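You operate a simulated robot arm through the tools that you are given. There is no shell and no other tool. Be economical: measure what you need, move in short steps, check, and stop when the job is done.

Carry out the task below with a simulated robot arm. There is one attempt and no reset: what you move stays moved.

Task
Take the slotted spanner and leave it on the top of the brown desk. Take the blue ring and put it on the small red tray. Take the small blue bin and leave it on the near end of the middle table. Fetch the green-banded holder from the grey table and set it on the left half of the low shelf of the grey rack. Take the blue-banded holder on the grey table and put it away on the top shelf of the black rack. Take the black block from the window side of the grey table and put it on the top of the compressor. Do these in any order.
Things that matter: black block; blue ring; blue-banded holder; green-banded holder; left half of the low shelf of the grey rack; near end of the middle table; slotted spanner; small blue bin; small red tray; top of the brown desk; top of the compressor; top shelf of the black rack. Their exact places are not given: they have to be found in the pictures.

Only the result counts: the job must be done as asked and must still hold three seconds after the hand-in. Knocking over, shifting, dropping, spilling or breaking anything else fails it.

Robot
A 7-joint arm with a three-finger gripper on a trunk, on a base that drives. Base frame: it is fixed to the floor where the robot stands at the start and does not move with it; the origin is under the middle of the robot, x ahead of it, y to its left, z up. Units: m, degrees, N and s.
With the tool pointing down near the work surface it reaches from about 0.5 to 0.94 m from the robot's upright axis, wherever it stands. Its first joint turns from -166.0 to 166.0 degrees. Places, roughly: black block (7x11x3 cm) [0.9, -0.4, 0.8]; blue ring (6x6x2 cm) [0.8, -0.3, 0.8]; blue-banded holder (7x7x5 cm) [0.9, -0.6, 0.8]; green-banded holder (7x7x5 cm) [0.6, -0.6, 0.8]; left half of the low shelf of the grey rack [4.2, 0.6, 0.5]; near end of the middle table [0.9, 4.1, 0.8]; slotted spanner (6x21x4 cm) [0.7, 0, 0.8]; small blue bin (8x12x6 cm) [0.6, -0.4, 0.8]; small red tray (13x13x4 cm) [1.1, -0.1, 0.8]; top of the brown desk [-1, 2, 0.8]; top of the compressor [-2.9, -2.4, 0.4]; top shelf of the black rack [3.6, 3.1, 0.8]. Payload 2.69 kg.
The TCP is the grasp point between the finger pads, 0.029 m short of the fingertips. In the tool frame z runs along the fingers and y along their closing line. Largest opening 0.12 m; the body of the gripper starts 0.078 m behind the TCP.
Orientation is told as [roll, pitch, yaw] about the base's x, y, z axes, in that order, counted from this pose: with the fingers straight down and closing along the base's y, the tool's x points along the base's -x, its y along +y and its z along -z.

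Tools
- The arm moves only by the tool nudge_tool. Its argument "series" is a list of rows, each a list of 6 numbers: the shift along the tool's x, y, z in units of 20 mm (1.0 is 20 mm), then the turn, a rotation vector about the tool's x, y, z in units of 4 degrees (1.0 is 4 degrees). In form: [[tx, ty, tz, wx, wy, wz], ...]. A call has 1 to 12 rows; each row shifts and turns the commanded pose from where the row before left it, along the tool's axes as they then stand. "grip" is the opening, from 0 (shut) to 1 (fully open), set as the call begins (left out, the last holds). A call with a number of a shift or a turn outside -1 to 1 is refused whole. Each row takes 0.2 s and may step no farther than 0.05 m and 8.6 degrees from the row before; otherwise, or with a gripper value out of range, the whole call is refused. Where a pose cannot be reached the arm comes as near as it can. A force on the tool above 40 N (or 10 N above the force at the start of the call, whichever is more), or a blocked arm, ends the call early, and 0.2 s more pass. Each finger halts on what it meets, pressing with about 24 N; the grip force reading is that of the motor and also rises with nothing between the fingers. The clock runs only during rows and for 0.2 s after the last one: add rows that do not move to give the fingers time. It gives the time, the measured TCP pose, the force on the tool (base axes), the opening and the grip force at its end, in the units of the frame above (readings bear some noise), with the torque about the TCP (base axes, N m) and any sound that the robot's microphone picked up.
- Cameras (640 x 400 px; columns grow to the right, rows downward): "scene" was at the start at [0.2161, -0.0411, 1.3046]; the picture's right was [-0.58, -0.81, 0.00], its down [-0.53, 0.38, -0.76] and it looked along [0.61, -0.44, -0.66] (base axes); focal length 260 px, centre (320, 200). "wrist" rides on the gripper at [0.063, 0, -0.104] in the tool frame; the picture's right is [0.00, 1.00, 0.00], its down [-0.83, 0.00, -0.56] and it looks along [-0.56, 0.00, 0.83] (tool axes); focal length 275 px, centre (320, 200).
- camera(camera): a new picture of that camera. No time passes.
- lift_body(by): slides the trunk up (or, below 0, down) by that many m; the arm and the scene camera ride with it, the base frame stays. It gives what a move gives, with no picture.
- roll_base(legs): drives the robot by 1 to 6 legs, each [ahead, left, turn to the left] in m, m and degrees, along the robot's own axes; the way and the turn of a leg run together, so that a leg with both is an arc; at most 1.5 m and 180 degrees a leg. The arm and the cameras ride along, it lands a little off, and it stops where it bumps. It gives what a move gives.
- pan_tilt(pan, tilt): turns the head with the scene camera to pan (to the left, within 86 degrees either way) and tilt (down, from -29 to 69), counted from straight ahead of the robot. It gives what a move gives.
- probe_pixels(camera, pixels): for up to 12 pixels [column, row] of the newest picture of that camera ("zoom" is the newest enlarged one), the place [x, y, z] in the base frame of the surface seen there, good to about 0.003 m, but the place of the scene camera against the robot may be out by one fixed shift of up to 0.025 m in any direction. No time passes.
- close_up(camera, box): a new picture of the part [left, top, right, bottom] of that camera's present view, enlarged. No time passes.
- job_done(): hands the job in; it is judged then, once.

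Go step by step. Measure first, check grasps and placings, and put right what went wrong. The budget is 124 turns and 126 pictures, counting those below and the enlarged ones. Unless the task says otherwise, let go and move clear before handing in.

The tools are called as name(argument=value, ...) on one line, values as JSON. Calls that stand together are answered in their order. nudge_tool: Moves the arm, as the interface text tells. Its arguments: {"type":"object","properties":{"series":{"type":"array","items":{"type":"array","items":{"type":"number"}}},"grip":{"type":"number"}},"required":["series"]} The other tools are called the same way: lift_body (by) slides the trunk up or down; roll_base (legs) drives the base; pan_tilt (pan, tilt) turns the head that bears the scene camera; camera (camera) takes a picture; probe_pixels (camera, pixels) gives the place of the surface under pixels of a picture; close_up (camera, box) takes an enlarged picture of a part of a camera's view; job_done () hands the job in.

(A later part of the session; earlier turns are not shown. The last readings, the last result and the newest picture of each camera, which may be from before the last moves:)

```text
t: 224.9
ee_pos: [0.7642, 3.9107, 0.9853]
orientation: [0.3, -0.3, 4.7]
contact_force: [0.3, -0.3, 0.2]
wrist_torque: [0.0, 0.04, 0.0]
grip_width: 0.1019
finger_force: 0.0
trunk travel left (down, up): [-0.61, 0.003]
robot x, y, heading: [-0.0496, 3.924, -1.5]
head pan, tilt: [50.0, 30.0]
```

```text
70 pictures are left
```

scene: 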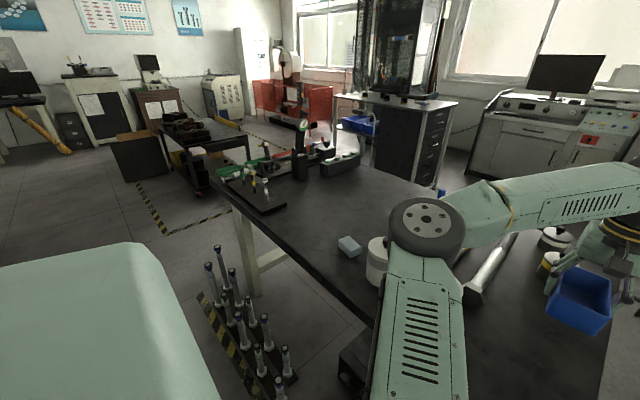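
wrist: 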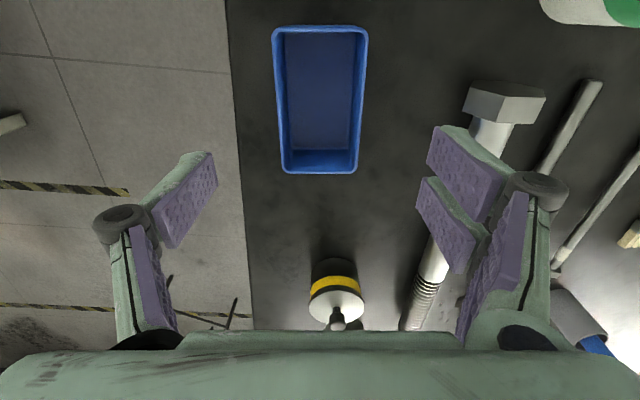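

The bin stands on the near end. Now back the same way to the grey table for the green-banded holder.

roll_base(legs=[[0, -0.77, 0], [0, 0, 91.3], [-1.3, 0.1, 0], [-1.3, 0.1, 0], [0, 0, -90], [0, -1.12, 0]])

camera(camera="wrist")

pan_tilt(pan=-15, tilt=40)

camera(camera="scene")

```text
t: 260.0
ee_pos: [0.5445, -0.5652, 0.9851]
orientation: [0.1, -0.4, 5.8]
contact_force: [0.0, -0.3, 0.1]
wrist_torque: [0.04, -0.05, 0.02]
grip_width: 0.1021
finger_force: 0.1
trunk travel left (down, up): [-0.61, 0.003]
robot x, y, heading: [-0.2671, -0.5683, 0.0]
head pan, tilt: [50.0, 30.0]
```

```text
69 pictures are left
```

wrist: 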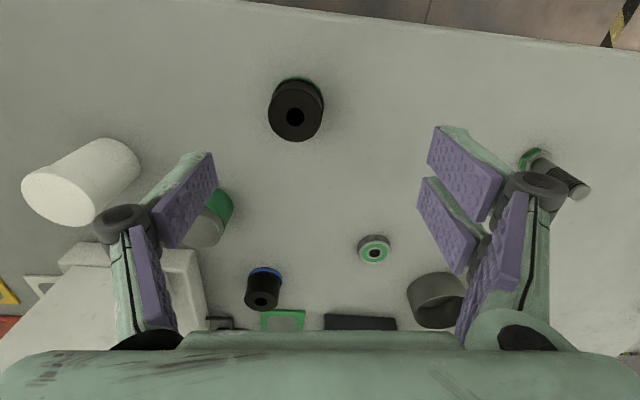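

```text
t: 261.4
ee_pos: [0.5445, -0.566, 0.9842]
orientation: [0.1, -0.4, 5.8]
contact_force: [0.6, -0.9, 0.1]
wrist_torque: [0.02, 0.0, 0.01]
grip_width: 0.1019
finger_force: 0.0
trunk travel left (down, up): [-0.61, 0.003]
robot x, y, heading: [-0.2677, -0.5716, 0.3]
head pan, tilt: [-15.0, 40.0]
```

```text
68 pictures are left
```

scene: 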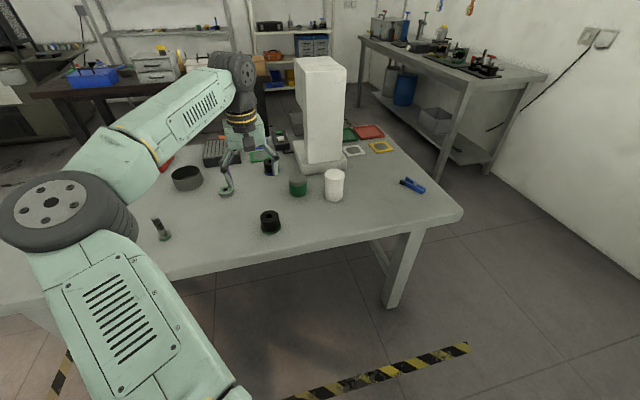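

The green-banded holder is at (296,110). I'll measure it.

close_up(camera="wrist", box=[230, 60, 370, 160])

probe_pixels(camera="wrist", pixels=[[280, 112], [310, 112], [295, 102], [295, 128], [295, 86], [295, 80], [318, 112], [273, 112]])

```text
4.00 times, centred on (300, 110) of wrist
```

zoom: 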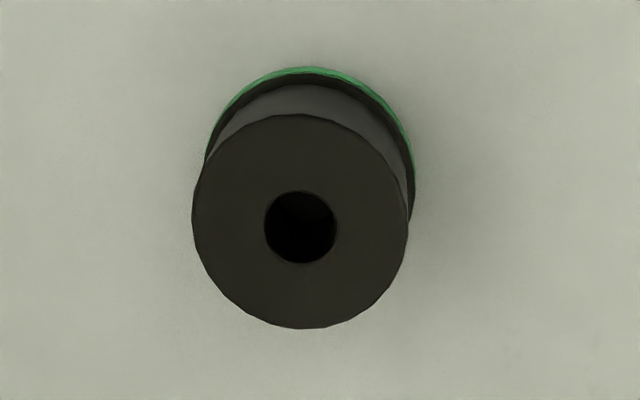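

```text
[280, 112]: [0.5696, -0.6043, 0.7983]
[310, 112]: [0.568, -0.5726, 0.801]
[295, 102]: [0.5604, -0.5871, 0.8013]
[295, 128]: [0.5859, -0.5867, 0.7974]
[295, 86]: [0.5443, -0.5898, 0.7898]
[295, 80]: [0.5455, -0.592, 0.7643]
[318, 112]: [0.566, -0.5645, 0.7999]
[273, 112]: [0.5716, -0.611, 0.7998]
```

The holder's top disk is centred at (0.573, -0.5885), top z 0.80, with a slightly wider banded foot. I'll grip the body just above the foot.

nudge_tool(series=[[-0.65, -0.65, 0, 0, 0, 0], [-0.65, -0.64, 0.2, 0, 0, 0], [0, 0, 1, 0, 0, 0], [0, 0, 1, 0, 0, 0], [0, 0, 1, 0, 0, 0], [0, 0, 1, 0, 0, 0], [0, 0, 1, 0, 0, 0], [0, 0, 1, 0, 0, 0], [0, 0, 1, 0, 0, 0], [0, 0, 1, 0, 0, 0], [0, 0, 1, 0, 0, 0], [0, 0, 0, 0, 0, 0]])

camera(camera="wrist")

nudge_tool(series=[[0, 0, 0, 0, 0, 0], [0, 0, 0, 0, 0, 0], [0, 0, 0, 0, 0, 0], [0, 0, 0, 0, 0, 0], [0, 0, 0, 0, 0, 0], [0, 0, 0, 0, 0, 0], [0, 0, 0, 0, 0, 0]], grip=0.25)

camera(camera="wrist")

```text
t: 264.0
ee_pos: [0.5751, -0.5873, 0.8006]
orientation: [0.2, -0.5, 5.8]
contact_force: [-0.2, 0.0, -0.8]
wrist_torque: [0.02, -0.04, -0.02]
grip_width: 0.102
finger_force: 0.0
trunk travel left (down, up): [-0.61, 0.003]
robot x, y, heading: [-0.2678, -0.5731, 0.2]
head pan, tilt: [-15.0, 40.0]
```

```text
66 pictures are left
```

wrist: 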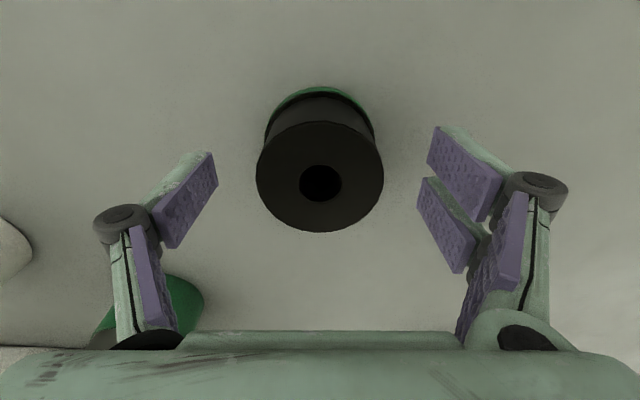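

```text
t: 265.6
ee_pos: [0.5752, -0.5877, 0.8009]
orientation: [0.2, -0.5, 5.7]
contact_force: [0.6, -0.8, 0.1]
wrist_torque: [-0.05, 0.02, -0.07]
grip_width: 0.0571
finger_force: 24.1
trunk travel left (down, up): [-0.61, 0.003]
robot x, y, heading: [-0.2651, -0.5678, 0.2]
head pan, tilt: [-15.0, 40.0]
```

```text
65 pictures are left
```

wrist: 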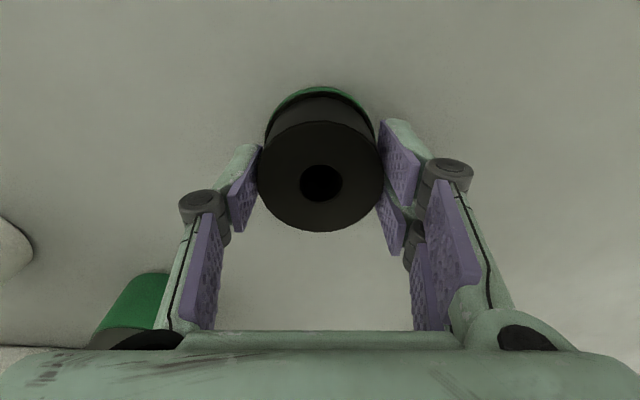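

Held at 0.057 opening. I lift it, back away, and drive around the grey table's left side to look toward the grey rack.

nudge_tool(series=[[0, 0, -1, 0, 0, 0], [0, 0, -1, 0, 0, 0], [0, 0, -1, 0, 0, 0], [0, 0, -1, 0, 0, 0], [0, 0, -1, 0, 0, 0], [0, 0, -1, 0, 0, 0], [0, 0, -1, 0, 0, 0], [0, 0, -1, 0, 0, 0], [0, 0, -1, 0, 0, 0]])

roll_base(legs=[[0, 1.37, 0]])

pan_tilt(pan=-10, tilt=25)

camera(camera="scene")

camera(camera="wrist")

```text
t: 267.6
ee_pos: [0.5735, -0.5882, 0.9802]
orientation: [0.1, -0.4, 5.8]
contact_force: [0.2, 0.0, -8.1]
wrist_torque: [-0.02, -0.01, 0.02]
grip_width: 0.0569
finger_force: 23.9
trunk travel left (down, up): [-0.61, 0.003]
robot x, y, heading: [-0.269, -0.5713, -0.2]
head pan, tilt: [-15.0, 40.0]
```

```text
t: 278.4
ee_pos: [0.5781, 0.766, 0.9793]
orientation: [0.2, -0.4, 4.8]
contact_force: [-0.2, 0.1, -7.5]
wrist_torque: [0.0, -0.02, 0.01]
grip_width: 0.0567
finger_force: 24.1
trunk travel left (down, up): [-0.61, 0.003]
robot x, y, heading: [-0.2605, 0.7999, -0.9]
head pan, tilt: [-15.0, 40.0]
```

```text
t: 279.2
ee_pos: [0.5791, 0.7683, 0.9797]
orientation: [0.2, -0.4, 4.9]
contact_force: [-0.3, -0.3, -7.6]
wrist_torque: [-0.03, 0.02, 0.02]
grip_width: 0.0569
finger_force: 24.3
trunk travel left (down, up): [-0.61, 0.003]
robot x, y, heading: [-0.2623, 0.7988, -0.7]
head pan, tilt: [-10.0, 25.0]
```

```text
64 pictures are left
```

scene: 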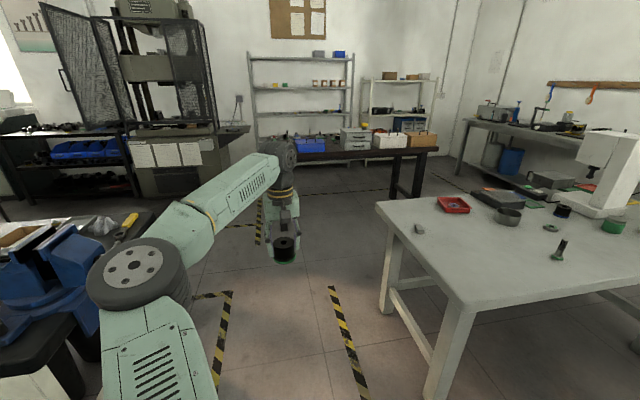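

```text
63 pictures are left
```

wrist: 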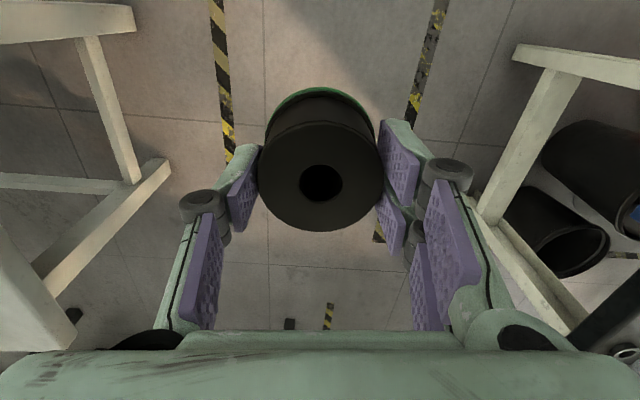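

The way past the vise and grey table is clear. I'll probe the rack's shelves, brown table and press to plan the stop.

close_up(camera="scene", box=[230, 40, 450, 210])

probe_pixels(camera="scene", pixels=[[300, 54], [300, 87], [300, 114], [258, 115], [346, 113], [300, 157], [425, 152], [255, 70], [352, 70], [240, 128], [220, 150], [270, 141]])

probe_pixels(camera="scene", pixels=[[265, 160], [262, 190], [395, 200], [60, 138], [120, 135], [125, 190], [15, 140], [390, 205], [130, 250], [80, 230]])

```text
2.35 times, centred on (340, 125) of scene
```

zoom: 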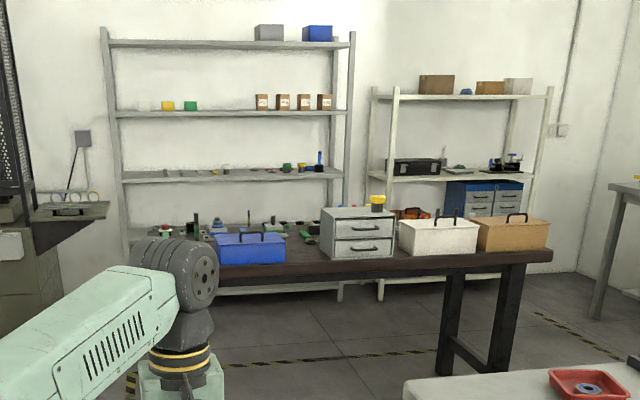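

```text
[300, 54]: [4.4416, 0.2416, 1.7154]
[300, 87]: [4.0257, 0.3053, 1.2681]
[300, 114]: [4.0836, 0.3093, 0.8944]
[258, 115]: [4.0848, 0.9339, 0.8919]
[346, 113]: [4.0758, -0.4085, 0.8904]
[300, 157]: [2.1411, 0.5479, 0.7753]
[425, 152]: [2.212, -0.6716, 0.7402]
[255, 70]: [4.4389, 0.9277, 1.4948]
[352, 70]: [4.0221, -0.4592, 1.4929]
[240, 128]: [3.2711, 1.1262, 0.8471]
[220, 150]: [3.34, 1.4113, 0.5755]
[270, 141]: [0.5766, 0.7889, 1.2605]
```

```text
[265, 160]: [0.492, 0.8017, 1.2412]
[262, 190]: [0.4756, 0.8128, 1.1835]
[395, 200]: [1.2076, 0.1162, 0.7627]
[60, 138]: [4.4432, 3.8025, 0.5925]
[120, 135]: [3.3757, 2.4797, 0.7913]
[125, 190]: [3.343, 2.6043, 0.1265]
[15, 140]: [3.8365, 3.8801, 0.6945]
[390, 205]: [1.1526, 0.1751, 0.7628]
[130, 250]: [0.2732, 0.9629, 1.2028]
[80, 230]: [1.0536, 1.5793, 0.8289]
```

The low shelf of the grey rack lies under another shelf (≈0.38 m gap), so a straight-down tool won't fit. I'll set the holder down on the free corner of the grey table and regrasp it with the tool tilted 45°. First I move over the corner.

roll_base(legs=[[0.02, -0.68, 0]])

camera(camera="wrist")

probe_pixels(camera="wrist", pixels=[[200, 100], [450, 100], [320, 270], [320, 60], [550, 150]])

```text
t: 284.9
ee_pos: [0.5897, 0.0839, 0.9795]
orientation: [0.2, -0.4, 4.8]
contact_force: [-0.7, -0.4, -8.9]
wrist_torque: [-0.02, -0.02, 0.03]
grip_width: 0.0567
finger_force: 23.7
trunk travel left (down, up): [-0.61, 0.003]
robot x, y, heading: [-0.2504, 0.1165, -0.6]
head pan, tilt: [-10.0, 25.0]
```

```text
61 pictures are left
```

wrist: 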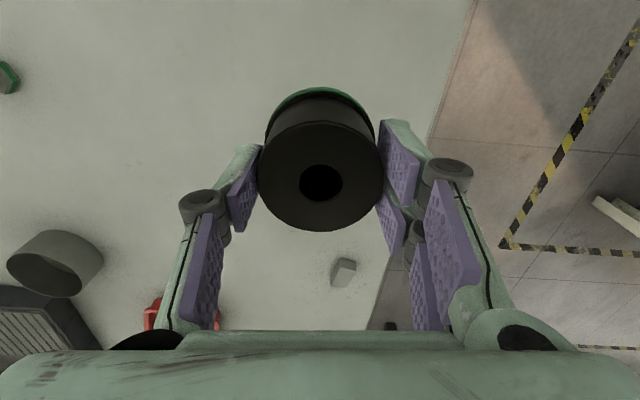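

```text
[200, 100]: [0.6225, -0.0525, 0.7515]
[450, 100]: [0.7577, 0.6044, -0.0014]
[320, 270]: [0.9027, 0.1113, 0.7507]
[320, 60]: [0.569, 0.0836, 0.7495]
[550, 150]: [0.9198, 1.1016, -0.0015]
```

The spot is clear: table at 0.75 under the holder. Lowering to contact and releasing, then tilting the tool 44°.

nudge_tool(series=[[0, 0, 1, 0, 0, 0], [0, 0, 1, 0, 0, 0], [0, 0, 1, 0, 0, 0], [0, 0, 1, 0, 0, 0], [0, 0, 1, 0, 0, 0], [0, 0, 1, 0, 0, 0], [0, 0, 1, 0, 0, 0], [0, 0, 1, 0, 0, 0], [0, 0, 0.75, 0, 0, 0], [0, 0, 0.1, 0, 0, 0], [0, 0, 0, 0, 0, 0]])

nudge_tool(series=[[0, 0, 0, 0, 0, 0], [0, 0, 0, 0, 0, 0], [0, 0, 0, 0, 0, 0], [0, 0, 0, 0, 0, 0], [0, 0, 0, 0, 0, 0]], grip=0.9)

nudge_tool(series=[[0, 0, -0.6, 0, 0, 0], [0, 0, 0, 0, -1, 0], [0, 0, 0, 0, -1, 0], [0, 0, 0, 0, -1, 0], [0, 0, 0, 0, -1, 0], [0, 0, 0, 0, -1, 0], [0, 0, 0, 0, -1, 0], [0, 0, 0, 0, -1, 0], [0, 0, 0, 0, -1, 0], [0, 0, 0, 0, -1, 0], [0, 0, 0, 0, -1, 0], [0, 0, 0, 0, -1, 0]])

camera(camera="wrist")

camera(camera="scene")

```text
t: 287.3
ee_pos: [0.591, 0.0855, 0.8029]
orientation: [0.2, -0.5, 4.7]
contact_force: [0.0, 0.1, -9.0]
wrist_torque: [0.01, -0.03, -0.01]
grip_width: 0.0567
finger_force: 23.9
trunk travel left (down, up): [-0.61, 0.003]
robot x, y, heading: [-0.2553, 0.1152, -0.7]
head pan, tilt: [-10.0, 25.0]
```

```text
t: 288.5
ee_pos: [0.5897, 0.085, 0.8031]
orientation: [0.2, -0.5, 4.9]
contact_force: [-0.1, -0.2, -0.3]
wrist_torque: [0.01, -0.03, 0.04]
grip_width: 0.1083
finger_force: 0.1
trunk travel left (down, up): [-0.61, 0.003]
robot x, y, heading: [-0.2499, 0.1183, -0.4]
head pan, tilt: [-10.0, 25.0]
```

```text
t: 291.1
ee_pos: [0.5911, 0.085, 0.8157]
orientation: [0.2, -44.5, 4.7]
contact_force: [0.7, -0.3, -0.1]
wrist_torque: [0.0, 0.01, 0.02]
grip_width: 0.1081
finger_force: 0.0
trunk travel left (down, up): [-0.61, 0.003]
robot x, y, heading: [-0.2486, 0.1187, -0.9]
head pan, tilt: [-10.0, 25.0]
```

```text
60 pictures are left
```

wrist: 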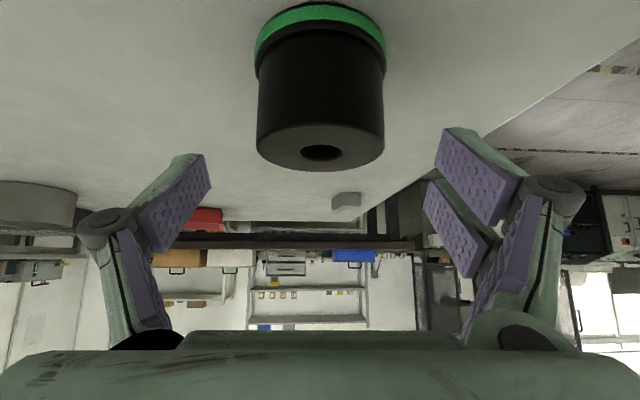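

```text
59 pictures are left
```

scene: 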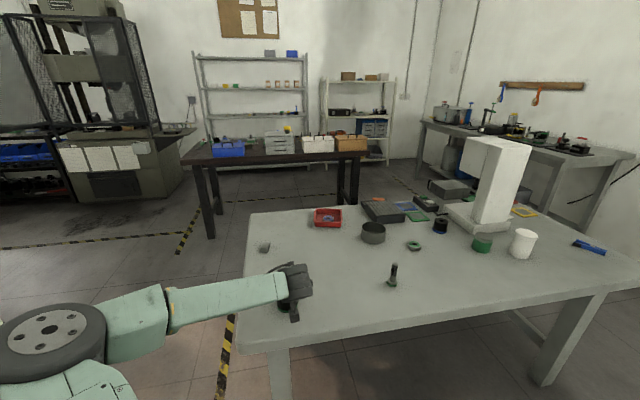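

The holder stands upright, the tool is tilted 44.5°. I'll lower 2.8 cm straight down and regrasp, then lift straight up.

nudge_tool(series=[[0.49, 0, 0.5, 0, 0, 0], [0.49, 0, 0.5, 0, 0, 0], [0, 0, 0, 0, 0, 0]])

nudge_tool(series=[[0, 0, 0, 0, 0, 0], [0, 0, 0, 0, 0, 0], [0, 0, 0, 0, 0, 0], [0, 0, 0, 0, 0, 0], [0, 0, 0, 0, 0, 0], [0, 0, 0, 0, 0, 0], [0, 0, 0, 0, 0, 0]], grip=0.25)

camera(camera="wrist")

nudge_tool(series=[[-0.7, 0, -0.71, 0, 0, 0], [-0.7, 0, -0.71, 0, 0, 0], [-0.7, 0, -0.71, 0, 0, 0], [-0.7, 0, -0.71, 0, 0, 0], [-0.7, 0, -0.71, 0, 0, 0], [0, 0, 0, 0, 0, 0]])

camera(camera="wrist")

```text
t: 291.9
ee_pos: [0.5896, 0.0841, 0.7868]
orientation: [0.4, -44.5, 4.6]
contact_force: [0.5, -0.5, -0.9]
wrist_torque: [0.04, 0.0, 0.0]
grip_width: 0.108
finger_force: 0.1
trunk travel left (down, up): [-0.61, 0.003]
robot x, y, heading: [-0.2508, 0.112, -0.7]
head pan, tilt: [-10.0, 25.0]
```

```text
t: 293.5
ee_pos: [0.5904, 0.0856, 0.788]
orientation: [0.3, -44.5, 4.6]
contact_force: [-0.2, 3.4, 1.0]
wrist_torque: [0.38, 0.03, 0.02]
grip_width: 0.0587
finger_force: 24.3
trunk travel left (down, up): [-0.61, 0.003]
robot x, y, heading: [-0.2479, 0.114, -0.7]
head pan, tilt: [-10.0, 25.0]
```

```text
58 pictures are left
```

wrist: 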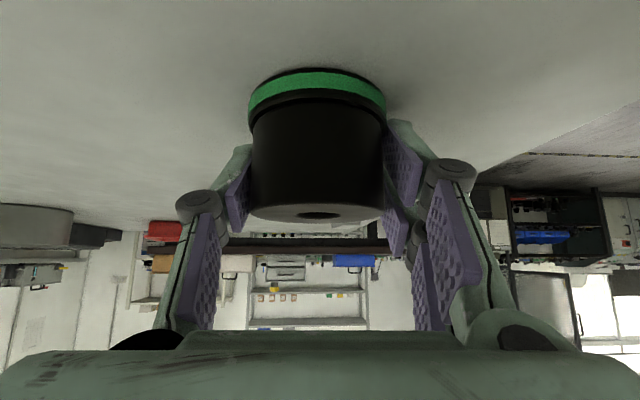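

```text
t: 294.9
ee_pos: [0.5918, 0.0844, 0.8848]
orientation: [0.3, -44.3, 4.6]
contact_force: [0.5, 0.3, -7.0]
wrist_torque: [-0.01, -0.01, 0.0]
grip_width: 0.0579
finger_force: 24.2
trunk travel left (down, up): [-0.61, 0.003]
robot x, y, heading: [-0.2516, 0.1182, -0.9]
head pan, tilt: [-10.0, 25.0]
```

```text
57 pictures are left
```

wrist: 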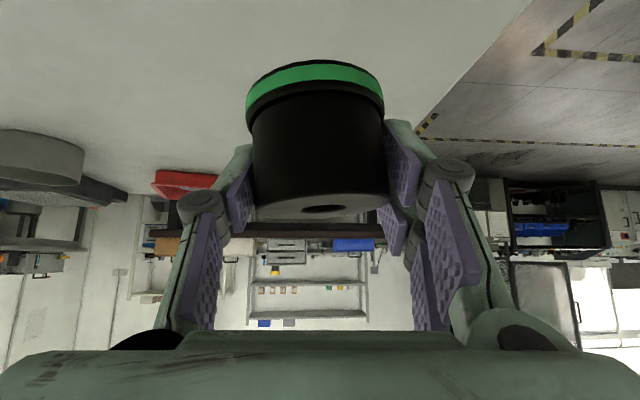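

Held with the tilted grip and upright. I'll drive along the aisle between the vise table and grey table, then look at the rack from closer.

roll_base(legs=[[0, 0.585, 0.8], [1.3, 0, 0], [0.4, 0.25, 0]])

pan_tilt(pan=0, tilt=25)

camera(camera="scene")

close_up(camera="scene", box=[200, 60, 520, 260])

```text
t: 308.5
ee_pos: [2.3081, 0.9426, 0.8854]
orientation: [0.2, -44.4, 5.7]
contact_force: [-1.1, -0.6, -6.9]
wrist_torque: [-0.02, -0.04, -0.05]
grip_width: 0.0575
finger_force: 24.3
trunk travel left (down, up): [-0.61, 0.003]
robot x, y, heading: [1.465, 0.96, -0.1]
head pan, tilt: [-10.0, 25.0]
```

```text
t: 309.3
ee_pos: [2.3072, 0.9433, 0.8867]
orientation: [0.4, -44.4, 5.7]
contact_force: [0.4, 0.8, -8.0]
wrist_torque: [0.02, 0.03, 0.02]
grip_width: 0.0576
finger_force: 24.0
trunk travel left (down, up): [-0.61, 0.003]
robot x, y, heading: [1.4624, 0.9595, 0.2]
head pan, tilt: [0.0, 25.0]
```

```text
56 pictures are left
```

scene: 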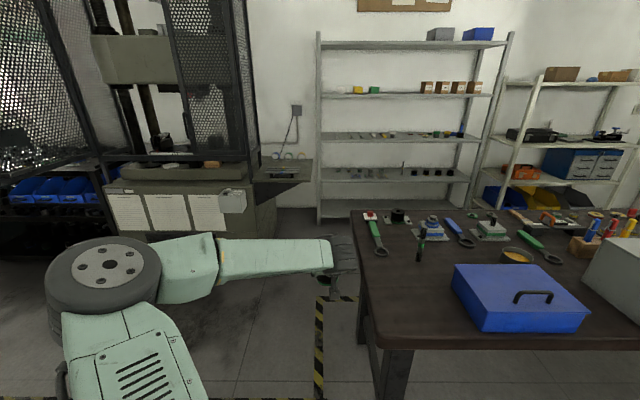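

```text
2.00 times, centred on (360, 160) of scene
```

zoom: 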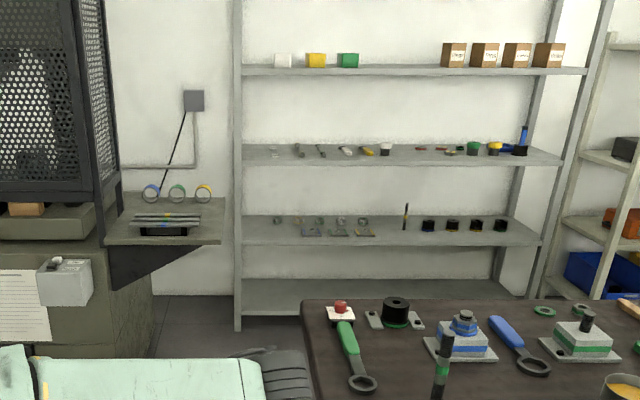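

The low shelf (z≈0.5) is at row ~172, with small parts on its left half (zoom (280–370,225)) and a pen-like rod at (405,215). I'll probe the shelf, its parts, the press wing and the table.

probe_pixels(camera="zoom", pixels=[[260, 235], [300, 240], [345, 240], [400, 240], [520, 236], [278, 221], [310, 230], [340, 230], [365, 232], [405, 222], [242, 250], [280, 224]])

probe_pixels(camera="zoom", pixels=[[220, 235], [205, 205], [120, 240], [340, 152], [300, 163], [240, 320], [310, 305], [600, 310], [430, 228], [340, 305], [380, 226], [250, 225]])

close_up(camera="scene", box=[310, 120, 480, 220])

```text
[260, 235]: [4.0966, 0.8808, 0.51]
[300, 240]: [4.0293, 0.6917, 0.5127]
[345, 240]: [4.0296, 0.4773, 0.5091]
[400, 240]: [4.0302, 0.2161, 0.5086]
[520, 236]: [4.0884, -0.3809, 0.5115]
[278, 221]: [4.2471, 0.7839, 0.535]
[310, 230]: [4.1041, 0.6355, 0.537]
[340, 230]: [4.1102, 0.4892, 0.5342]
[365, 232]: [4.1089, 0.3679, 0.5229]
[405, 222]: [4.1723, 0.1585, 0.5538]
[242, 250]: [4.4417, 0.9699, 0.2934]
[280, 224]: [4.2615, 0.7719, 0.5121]
```

```text
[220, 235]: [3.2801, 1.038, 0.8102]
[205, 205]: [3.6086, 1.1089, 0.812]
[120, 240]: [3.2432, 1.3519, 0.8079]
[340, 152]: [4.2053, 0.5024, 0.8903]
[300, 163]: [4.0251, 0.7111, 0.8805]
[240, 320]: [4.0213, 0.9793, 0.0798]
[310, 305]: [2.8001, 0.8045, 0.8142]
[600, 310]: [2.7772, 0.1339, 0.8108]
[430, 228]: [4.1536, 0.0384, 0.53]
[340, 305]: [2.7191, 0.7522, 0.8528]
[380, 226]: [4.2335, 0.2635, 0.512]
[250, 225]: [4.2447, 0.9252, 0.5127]
```

```text
3.76 times, centred on (395, 170) of scene
```

zoom: 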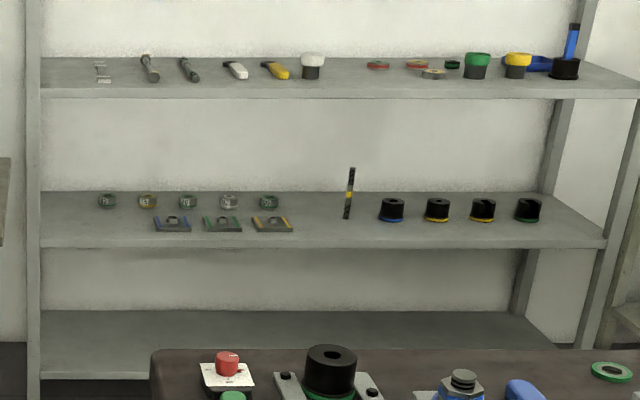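

The free spot is the front-left of the low shelf, around (4.10, 0.84), left of the blue-edged part (y≈0.68). The gap between brown table corner (2.80, 0.80) and press wing (3.28, 1.04) is tight, so I check the alternative route on the right.

probe_pixels(camera="scene", pixels=[[105, 250], [60, 260], [150, 290], [215, 260], [320, 262], [355, 215], [365, 340], [240, 215], [250, 240], [275, 195]])

pan_tilt(pan=-50, tilt=25)

camera(camera="scene")

```text
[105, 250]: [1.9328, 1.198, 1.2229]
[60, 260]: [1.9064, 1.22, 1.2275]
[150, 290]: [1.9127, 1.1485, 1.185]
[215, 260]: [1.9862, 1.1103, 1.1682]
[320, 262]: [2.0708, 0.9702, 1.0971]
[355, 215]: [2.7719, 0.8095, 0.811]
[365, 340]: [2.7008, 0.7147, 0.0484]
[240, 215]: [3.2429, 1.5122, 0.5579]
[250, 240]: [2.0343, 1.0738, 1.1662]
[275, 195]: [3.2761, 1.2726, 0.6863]
```

```text
t: 310.4
ee_pos: [2.3066, 0.943, 0.8855]
orientation: [0.4, -44.4, 5.7]
contact_force: [0.3, -0.2, -6.9]
wrist_torque: [0.04, 0.01, 0.01]
grip_width: 0.0576
finger_force: 24.3
trunk travel left (down, up): [-0.61, 0.003]
robot x, y, heading: [1.4657, 0.958, 0.1]
head pan, tilt: [-50.0, 25.0]
```

```text
53 pictures are left
```

scene: 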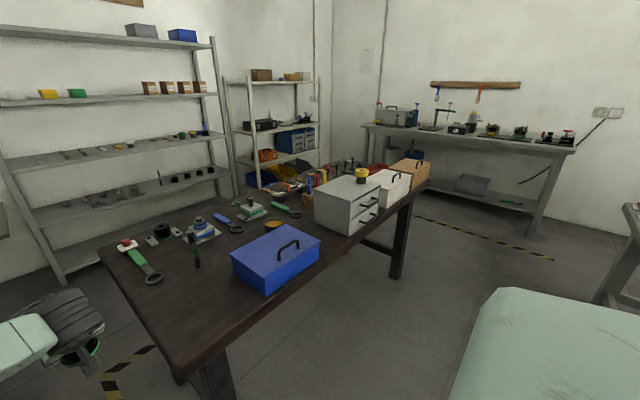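

I'll probe the right end of the brown table, the wall bench and the white rack to size that passage.

probe_pixels(camera="scene", pixels=[[428, 184], [395, 278], [370, 128], [530, 232], [570, 152], [240, 190], [305, 165], [390, 178], [450, 250], [405, 225], [370, 168], [325, 130]])

close_up(camera="scene", box=[300, 80, 620, 280])

```text
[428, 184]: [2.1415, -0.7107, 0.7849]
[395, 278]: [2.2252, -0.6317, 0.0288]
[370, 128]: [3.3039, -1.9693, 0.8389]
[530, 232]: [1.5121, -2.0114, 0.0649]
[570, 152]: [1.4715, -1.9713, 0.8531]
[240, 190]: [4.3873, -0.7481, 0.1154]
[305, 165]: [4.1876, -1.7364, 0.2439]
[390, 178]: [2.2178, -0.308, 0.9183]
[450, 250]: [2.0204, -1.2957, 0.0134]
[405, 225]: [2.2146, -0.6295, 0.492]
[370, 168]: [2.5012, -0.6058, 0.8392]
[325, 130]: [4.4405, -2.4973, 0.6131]
```

```text
2.00 times, centred on (460, 180) of scene
```

zoom: 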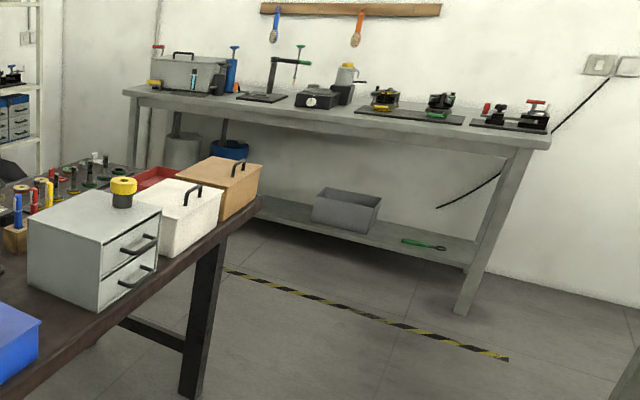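

The right-hand passage (table end y=-0.71, bench y=-1.97) is wide, so I'll go that way. I raise the holder, go down between the two tables facing -y, and turn at the passage.

nudge_tool(series=[[-0.7, 0, -0.71, 0, 0, 0], [-0.7, 0, -0.71, 0, 0, 0], [-0.7, 0, -0.71, 0, 0, 0], [-0.7, 0, -0.71, 0, 0, 0], [-0.7, 0, -0.71, 0, 0, 0], [-0.7, 0, -0.71, 0, 0, 0], [-0.7, 0, -0.71, 0, 0, 0]])

roll_base(legs=[[0, 0, -90], [0, 0.2, 0], [1.0, 0, 0], [0.97, 0, 0], [0, 0, 90]])

pan_tilt(pan=0, tilt=25)

camera(camera="scene")

camera(camera="wrist")

```text
t: 312.0
ee_pos: [2.3071, 0.9411, 1.026]
orientation: [0.3, -44.5, 5.7]
contact_force: [0.1, -0.3, -7.2]
wrist_torque: [-0.04, -0.02, -0.01]
grip_width: 0.0576
finger_force: 23.8
trunk travel left (down, up): [-0.61, 0.003]
robot x, y, heading: [1.462, 0.9596, 0.3]
head pan, tilt: [-50.0, 25.0]
```

```text
t: 331.5
ee_pos: [2.5368, -1.0277, 1.0246]
orientation: [0.3, -44.4, 5.8]
contact_force: [-0.1, -1.1, -7.5]
wrist_torque: [0.01, 0.0, 0.02]
grip_width: 0.0577
finger_force: 23.7
trunk travel left (down, up): [-0.61, 0.003]
robot x, y, heading: [1.6897, -1.009, 0.1]
head pan, tilt: [-50.0, 25.0]
```

```text
t: 332.7
ee_pos: [2.5369, -1.0269, 1.0252]
orientation: [0.3, -44.3, 5.9]
contact_force: [0.1, -0.8, -7.9]
wrist_torque: [0.0, -0.01, 0.01]
grip_width: 0.0579
finger_force: 24.6
trunk travel left (down, up): [-0.61, 0.003]
robot x, y, heading: [1.6895, -1.0139, 0.6]
head pan, tilt: [0.0, 25.0]
```

```text
51 pictures are left
```

scene: 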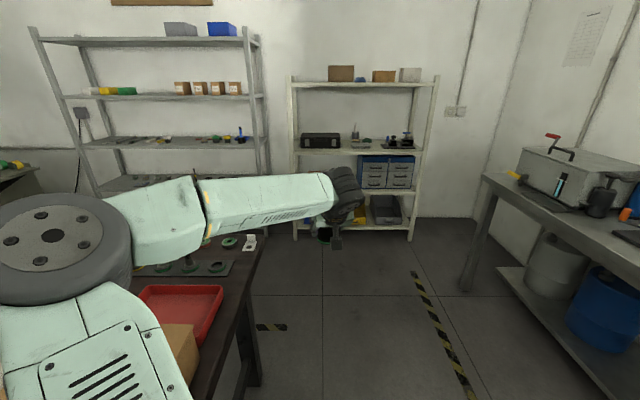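

```text
50 pictures are left
```

wrist: 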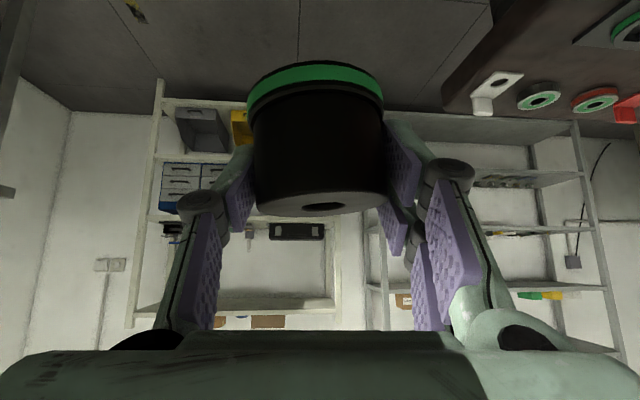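

The passage is clear. I'll go through it, turn left behind the brown table, and stop facing the rack at 33°.

roll_base(legs=[[0.1, -0.28, 0], [1.25, 0, -0.5], [0, 0, 90], [1.0, -0.11, 0], [0, 0, -57]])

pan_tilt(pan=0, tilt=35)

camera(camera="scene")

```text
t: 352.7
ee_pos: [3.8999, 0.1362, 1.0243]
orientation: [0.2, -44.3, 37.4]
contact_force: [0.3, 0.2, -7.7]
wrist_torque: [-0.04, 0.02, -0.04]
grip_width: 0.0582
finger_force: 24.3
trunk travel left (down, up): [-0.61, 0.003]
robot x, y, heading: [3.1702, -0.2927, 31.9]
head pan, tilt: [0.0, 25.0]
```

```text
t: 353.4
ee_pos: [3.8999, 0.1359, 1.0249]
orientation: [0.3, -44.3, 37.4]
contact_force: [0.6, -0.2, -8.3]
wrist_torque: [-0.04, 0.04, -0.01]
grip_width: 0.0579
finger_force: 24.4
trunk travel left (down, up): [-0.61, 0.003]
robot x, y, heading: [3.1733, -0.2931, 32.2]
head pan, tilt: [0.0, 35.0]
```

```text
49 pictures are left
```

scene: 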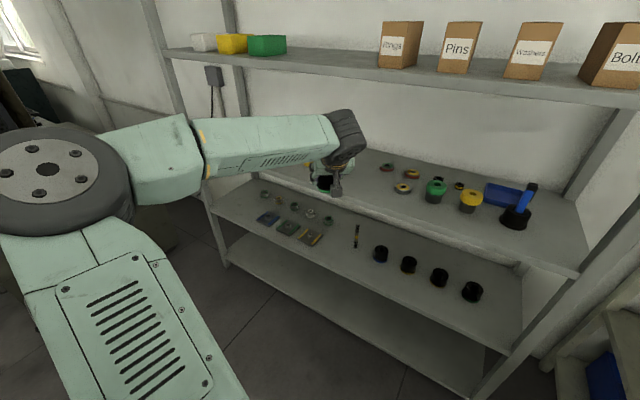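

The low shelf is now in clear view; the blue-edged part is at (268,217) and the free corner at (232,210). I'll probe these.

close_up(camera="scene", box=[190, 160, 350, 260])

probe_pixels(camera="scene", pixels=[[215, 208], [232, 212], [257, 217], [268, 223], [264, 194], [278, 200], [240, 200], [205, 190], [222, 265], [300, 245], [285, 235]])

```text
4.00 times, centred on (270, 210) of scene
```

zoom: 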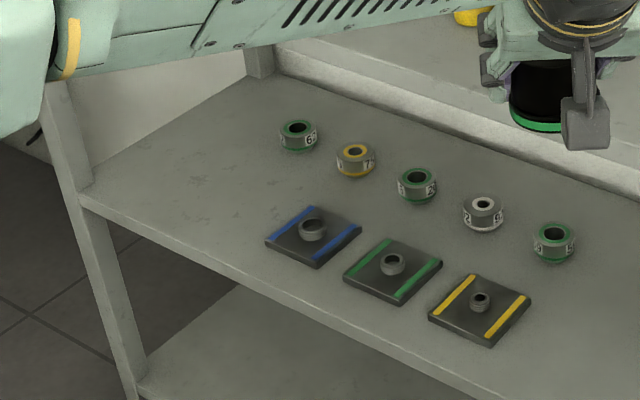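

```text
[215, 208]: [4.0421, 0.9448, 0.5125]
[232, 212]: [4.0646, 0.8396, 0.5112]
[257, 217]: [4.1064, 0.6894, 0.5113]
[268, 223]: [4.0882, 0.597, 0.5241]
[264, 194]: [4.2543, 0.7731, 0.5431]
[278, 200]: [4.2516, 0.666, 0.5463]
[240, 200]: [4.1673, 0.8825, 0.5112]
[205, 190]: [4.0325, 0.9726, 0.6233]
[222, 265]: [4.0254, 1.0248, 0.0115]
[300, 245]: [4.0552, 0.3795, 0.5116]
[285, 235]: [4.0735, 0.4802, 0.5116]
```

The target spot (4.11, 0.83) is free, shelf top at ≈0.499. I'll move sideways along the rack, lower the trunk in front of it, and check.

roll_base(legs=[[0.296, 0.477, 0]])

lift_body(by=-0.4)

camera(camera="scene")

camera(camera="wrist")

```text
t: 357.6
ee_pos: [3.8965, 0.701, 1.025]
orientation: [0.3, -44.3, 37.7]
contact_force: [-0.5, 0.2, -8.7]
wrist_torque: [0.01, -0.01, 0.02]
grip_width: 0.0581
finger_force: 24.5
trunk travel left (down, up): [-0.61, 0.003]
robot x, y, heading: [3.1699, 0.269, 32.5]
head pan, tilt: [0.0, 35.0]
```

```text
t: 361.4
ee_pos: [3.8936, 0.7025, 0.6254]
orientation: [0.1, -44.4, 37.7]
contact_force: [0.0, 0.5, -7.9]
wrist_torque: [-0.02, 0.02, 0.02]
grip_width: 0.0582
finger_force: 23.5
trunk travel left (down, up): [-0.21, 0.403]
robot x, y, heading: [3.1711, 0.2701, 32.1]
head pan, tilt: [0.0, 35.0]
```

```text
47 pictures are left
```

scene: 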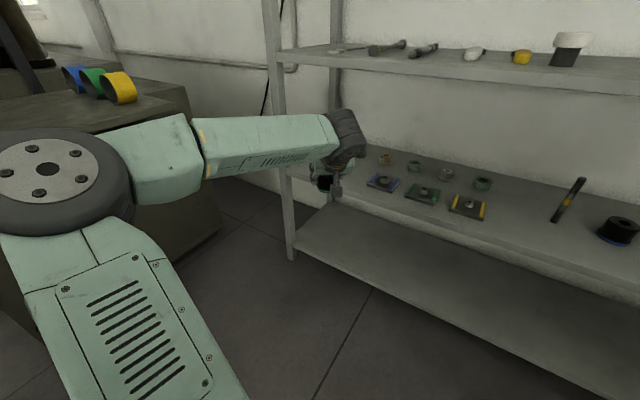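

```text
46 pictures are left
```

wrist: 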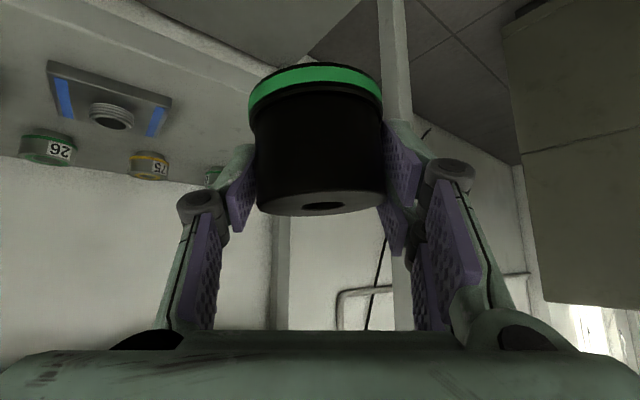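

The path into the shelf keeps 0.16 m from the left post. I'll check the elbow against the press wing before driving in.

probe_pixels(camera="scene", pixels=[[45, 140], [85, 145], [110, 175], [165, 125], [180, 100], [120, 105], [20, 125], [220, 120], [190, 190], [345, 130], [200, 95]])

probe_pixels(camera="wrist", pixels=[[100, 30], [220, 60], [380, 30], [395, 60], [112, 110], [230, 30]])

```text
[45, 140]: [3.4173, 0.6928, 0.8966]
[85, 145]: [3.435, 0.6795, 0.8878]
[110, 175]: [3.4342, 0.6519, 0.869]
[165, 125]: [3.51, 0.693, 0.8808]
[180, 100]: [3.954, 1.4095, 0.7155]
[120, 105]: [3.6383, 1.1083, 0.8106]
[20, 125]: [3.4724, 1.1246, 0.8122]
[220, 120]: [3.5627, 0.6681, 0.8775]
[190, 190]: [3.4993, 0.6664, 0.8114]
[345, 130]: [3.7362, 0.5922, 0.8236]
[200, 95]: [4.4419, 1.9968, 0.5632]
```

```text
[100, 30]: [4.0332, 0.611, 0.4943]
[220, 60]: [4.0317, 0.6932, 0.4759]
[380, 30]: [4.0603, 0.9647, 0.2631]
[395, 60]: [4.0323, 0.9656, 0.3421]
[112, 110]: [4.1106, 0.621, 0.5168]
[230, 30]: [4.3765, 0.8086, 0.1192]
```

The elbow stays about 0.1 m clear of the wing. I'll lower 4 cm more and drive in 0.25 m.

lift_body(by=-0.045)

roll_base(legs=[[0.25, 0, 0]])

camera(camera="wrist")

camera(camera="scene")

```text
t: 362.3
ee_pos: [3.8938, 0.7014, 0.5804]
orientation: [0.2, -44.4, 37.7]
contact_force: [0.0, 0.2, -6.8]
wrist_torque: [0.01, 0.05, 0.01]
grip_width: 0.0583
finger_force: 24.4
trunk travel left (down, up): [-0.165, 0.448]
robot x, y, heading: [3.171, 0.268, 32.3]
head pan, tilt: [0.0, 35.0]
```

```text
t: 364.1
ee_pos: [4.1047, 0.8361, 0.5798]
orientation: [0.4, -44.3, 37.8]
contact_force: [0.0, 0.2, -7.6]
wrist_torque: [-0.03, 0.03, 0.01]
grip_width: 0.0582
finger_force: 23.7
trunk travel left (down, up): [-0.165, 0.448]
robot x, y, heading: [3.3842, 0.4065, 32.5]
head pan, tilt: [0.0, 35.0]
```

```text
45 pictures are left
```

wrist: 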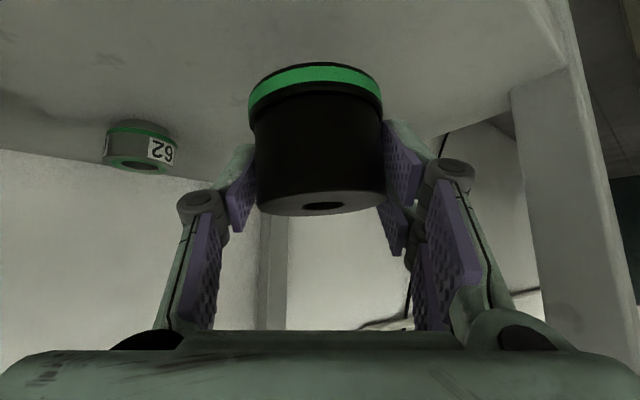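

```text
44 pictures are left
```

scene: 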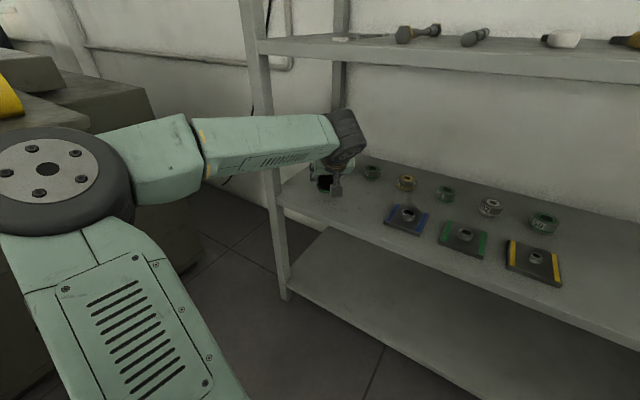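

The holder is over the free corner. I'll lower most with the trunk, then in small steps to contact.

lift_body(by=-0.036)

nudge_tool(series=[[0.1, 0, 0.1, 0, 0, 0], [0.1, 0, 0.1, 0, 0, 0], [0, 0, 0, 0, 0, 0]])

camera(camera="wrist")

```text
t: 364.9
ee_pos: [4.1046, 0.8353, 0.5442]
orientation: [0.4, -44.3, 37.7]
contact_force: [0.8, 1.2, -6.1]
wrist_torque: [0.02, 0.07, 0.01]
grip_width: 0.0578
finger_force: 24.2
trunk travel left (down, up): [-0.129, 0.484]
robot x, y, heading: [3.381, 0.4036, 32.3]
head pan, tilt: [0.0, 35.0]
```

```text
t: 365.7
ee_pos: [4.1048, 0.836, 0.5401]
orientation: [0.3, -44.5, 37.7]
contact_force: [4.8, 2.9, 8.1]
wrist_torque: [0.48, 0.06, -0.15]
grip_width: 0.0584
finger_force: 24.5
trunk travel left (down, up): [-0.129, 0.484]
robot x, y, heading: [3.3811, 0.4031, 32.2]
head pan, tilt: [0.0, 35.0]
```

```text
43 pictures are left
```

wrist: 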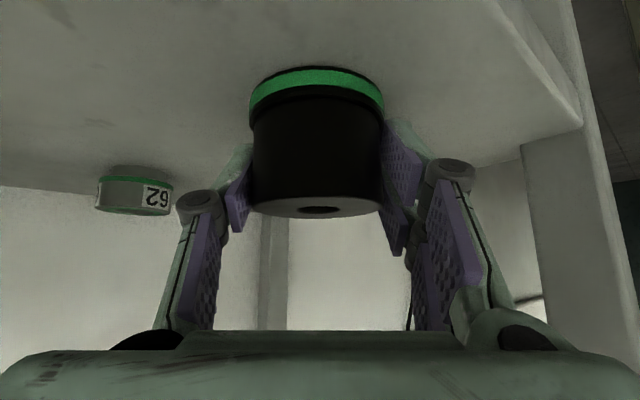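

Contact is felt (force went from -7 to +8 N). I release, retreat along the tool axis, and look.

nudge_tool(series=[[0, 0, 0, 0, 0, 0], [0, 0, 0, 0, 0, 0], [0, 0, 0, 0, 0, 0], [0, 0, 0, 0, 0, 0], [0, 0, 0, 0, 0, 0]], grip=0.82)

nudge_tool(series=[[0, 0, -1, 0, 0, 0], [0, 0, -1, 0, 0, 0], [0, 0, -1, 0, 0, 0], [0, 0, -1, 0, 0, 0], [0, 0, -1, 0, 0, 0], [0, 0, -1, 0, 0, 0], [0, 0, 0, 0, 0, 0]])

camera(camera="wrist")

```text
t: 366.9
ee_pos: [4.105, 0.8372, 0.5386]
orientation: [0.4, -44.4, 37.7]
contact_force: [-0.1, -0.7, 0.0]
wrist_torque: [0.0, 0.03, 0.02]
grip_width: 0.0985
finger_force: 0.0
trunk travel left (down, up): [-0.129, 0.484]
robot x, y, heading: [3.3783, 0.4048, 32.4]
head pan, tilt: [0.0, 35.0]
```

```text
t: 368.5
ee_pos: [4.0379, 0.7853, 0.6254]
orientation: [0.4, -44.5, 37.8]
contact_force: [0.3, 0.4, 0.1]
wrist_torque: [0.02, -0.02, 0.03]
grip_width: 0.0983
finger_force: 0.1
trunk travel left (down, up): [-0.129, 0.484]
robot x, y, heading: [3.3861, 0.4087, 32.2]
head pan, tilt: [0.0, 35.0]
```

```text
42 pictures are left
```

wrist: 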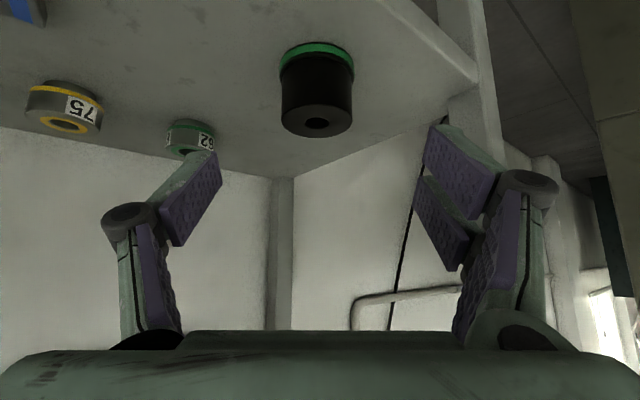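

The green-banded holder stands upright on the left half of the low shelf. I'll back out, raise the trunk, straighten the tool, and retrace the route.

roll_base(legs=[[-0.25, 0, 0]])

lift_body(by=0.4)

nudge_tool(series=[[0, 0, 0, 0, 1, 0], [0, 0, 0, 0, 1, 0], [0, 0, 0, 0, 1, 0], [0, 0, 0, 0, 1, 0], [0, 0, 0, 0, 1, 0], [0, 0, 0, 0, 1, 0], [0, 0, 0, 0, 1, 0], [0, 0, 0, 0, 1, 0], [0, 0, 0, 0, 1, 0], [0, 0, 0, 0, 1, 0], [0, 0, 0, 0, 1, 0]])

roll_base(legs=[[-0.296, -0.477, 0], [0, 0, 57.6], [-1.0, 0.11, 0], [0, 0, -90], [-1.25, 0, 0], [-0.1, 0.28, 0]])

camera(camera="wrist")

```text
t: 370.4
ee_pos: [3.8308, 0.653, 0.6239]
orientation: [0.3, -44.4, 37.6]
contact_force: [0.4, 0.1, 0.4]
wrist_torque: [-0.01, 0.01, -0.01]
grip_width: 0.0985
finger_force: 0.1
trunk travel left (down, up): [-0.129, 0.484]
robot x, y, heading: [3.1709, 0.2658, 32.2]
head pan, tilt: [0.0, 35.0]
```

```text
t: 374.2
ee_pos: [3.8293, 0.6523, 1.0251]
orientation: [0.2, -44.4, 37.7]
contact_force: [0.2, 0.3, 0.3]
wrist_torque: [0.01, -0.05, -0.02]
grip_width: 0.0984
finger_force: 0.0
trunk travel left (down, up): [-0.529, 0.084]
robot x, y, heading: [3.1721, 0.2722, 32.6]
head pan, tilt: [0.0, 35.0]
```

```text
t: 376.6
ee_pos: [3.83, 0.651, 1.0243]
orientation: [0.3, -0.4, 37.9]
contact_force: [0.0, 0.3, 0.4]
wrist_torque: [0.01, 0.02, -0.01]
grip_width: 0.0985
finger_force: 0.0
trunk travel left (down, up): [-0.529, 0.084]
robot x, y, heading: [3.1755, 0.27, 32.2]
head pan, tilt: [0.0, 35.0]
```

```text
t: 400.5
ee_pos: [2.485, -1.0429, 1.024]
orientation: [0.1, -0.5, 6.1]
contact_force: [0.4, -0.5, 0.1]
wrist_torque: [-0.04, 0.01, -0.01]
grip_width: 0.0984
finger_force: 0.1
trunk travel left (down, up): [-0.529, 0.084]
robot x, y, heading: [1.7282, -1.0192, 0.5]
head pan, tilt: [0.0, 35.0]
```

```text
41 pictures are left
```

wrist: 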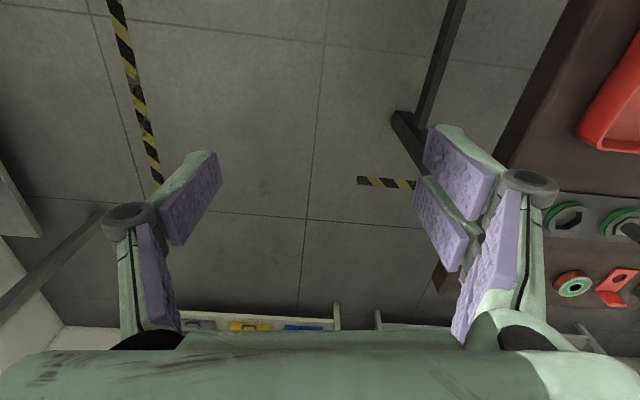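

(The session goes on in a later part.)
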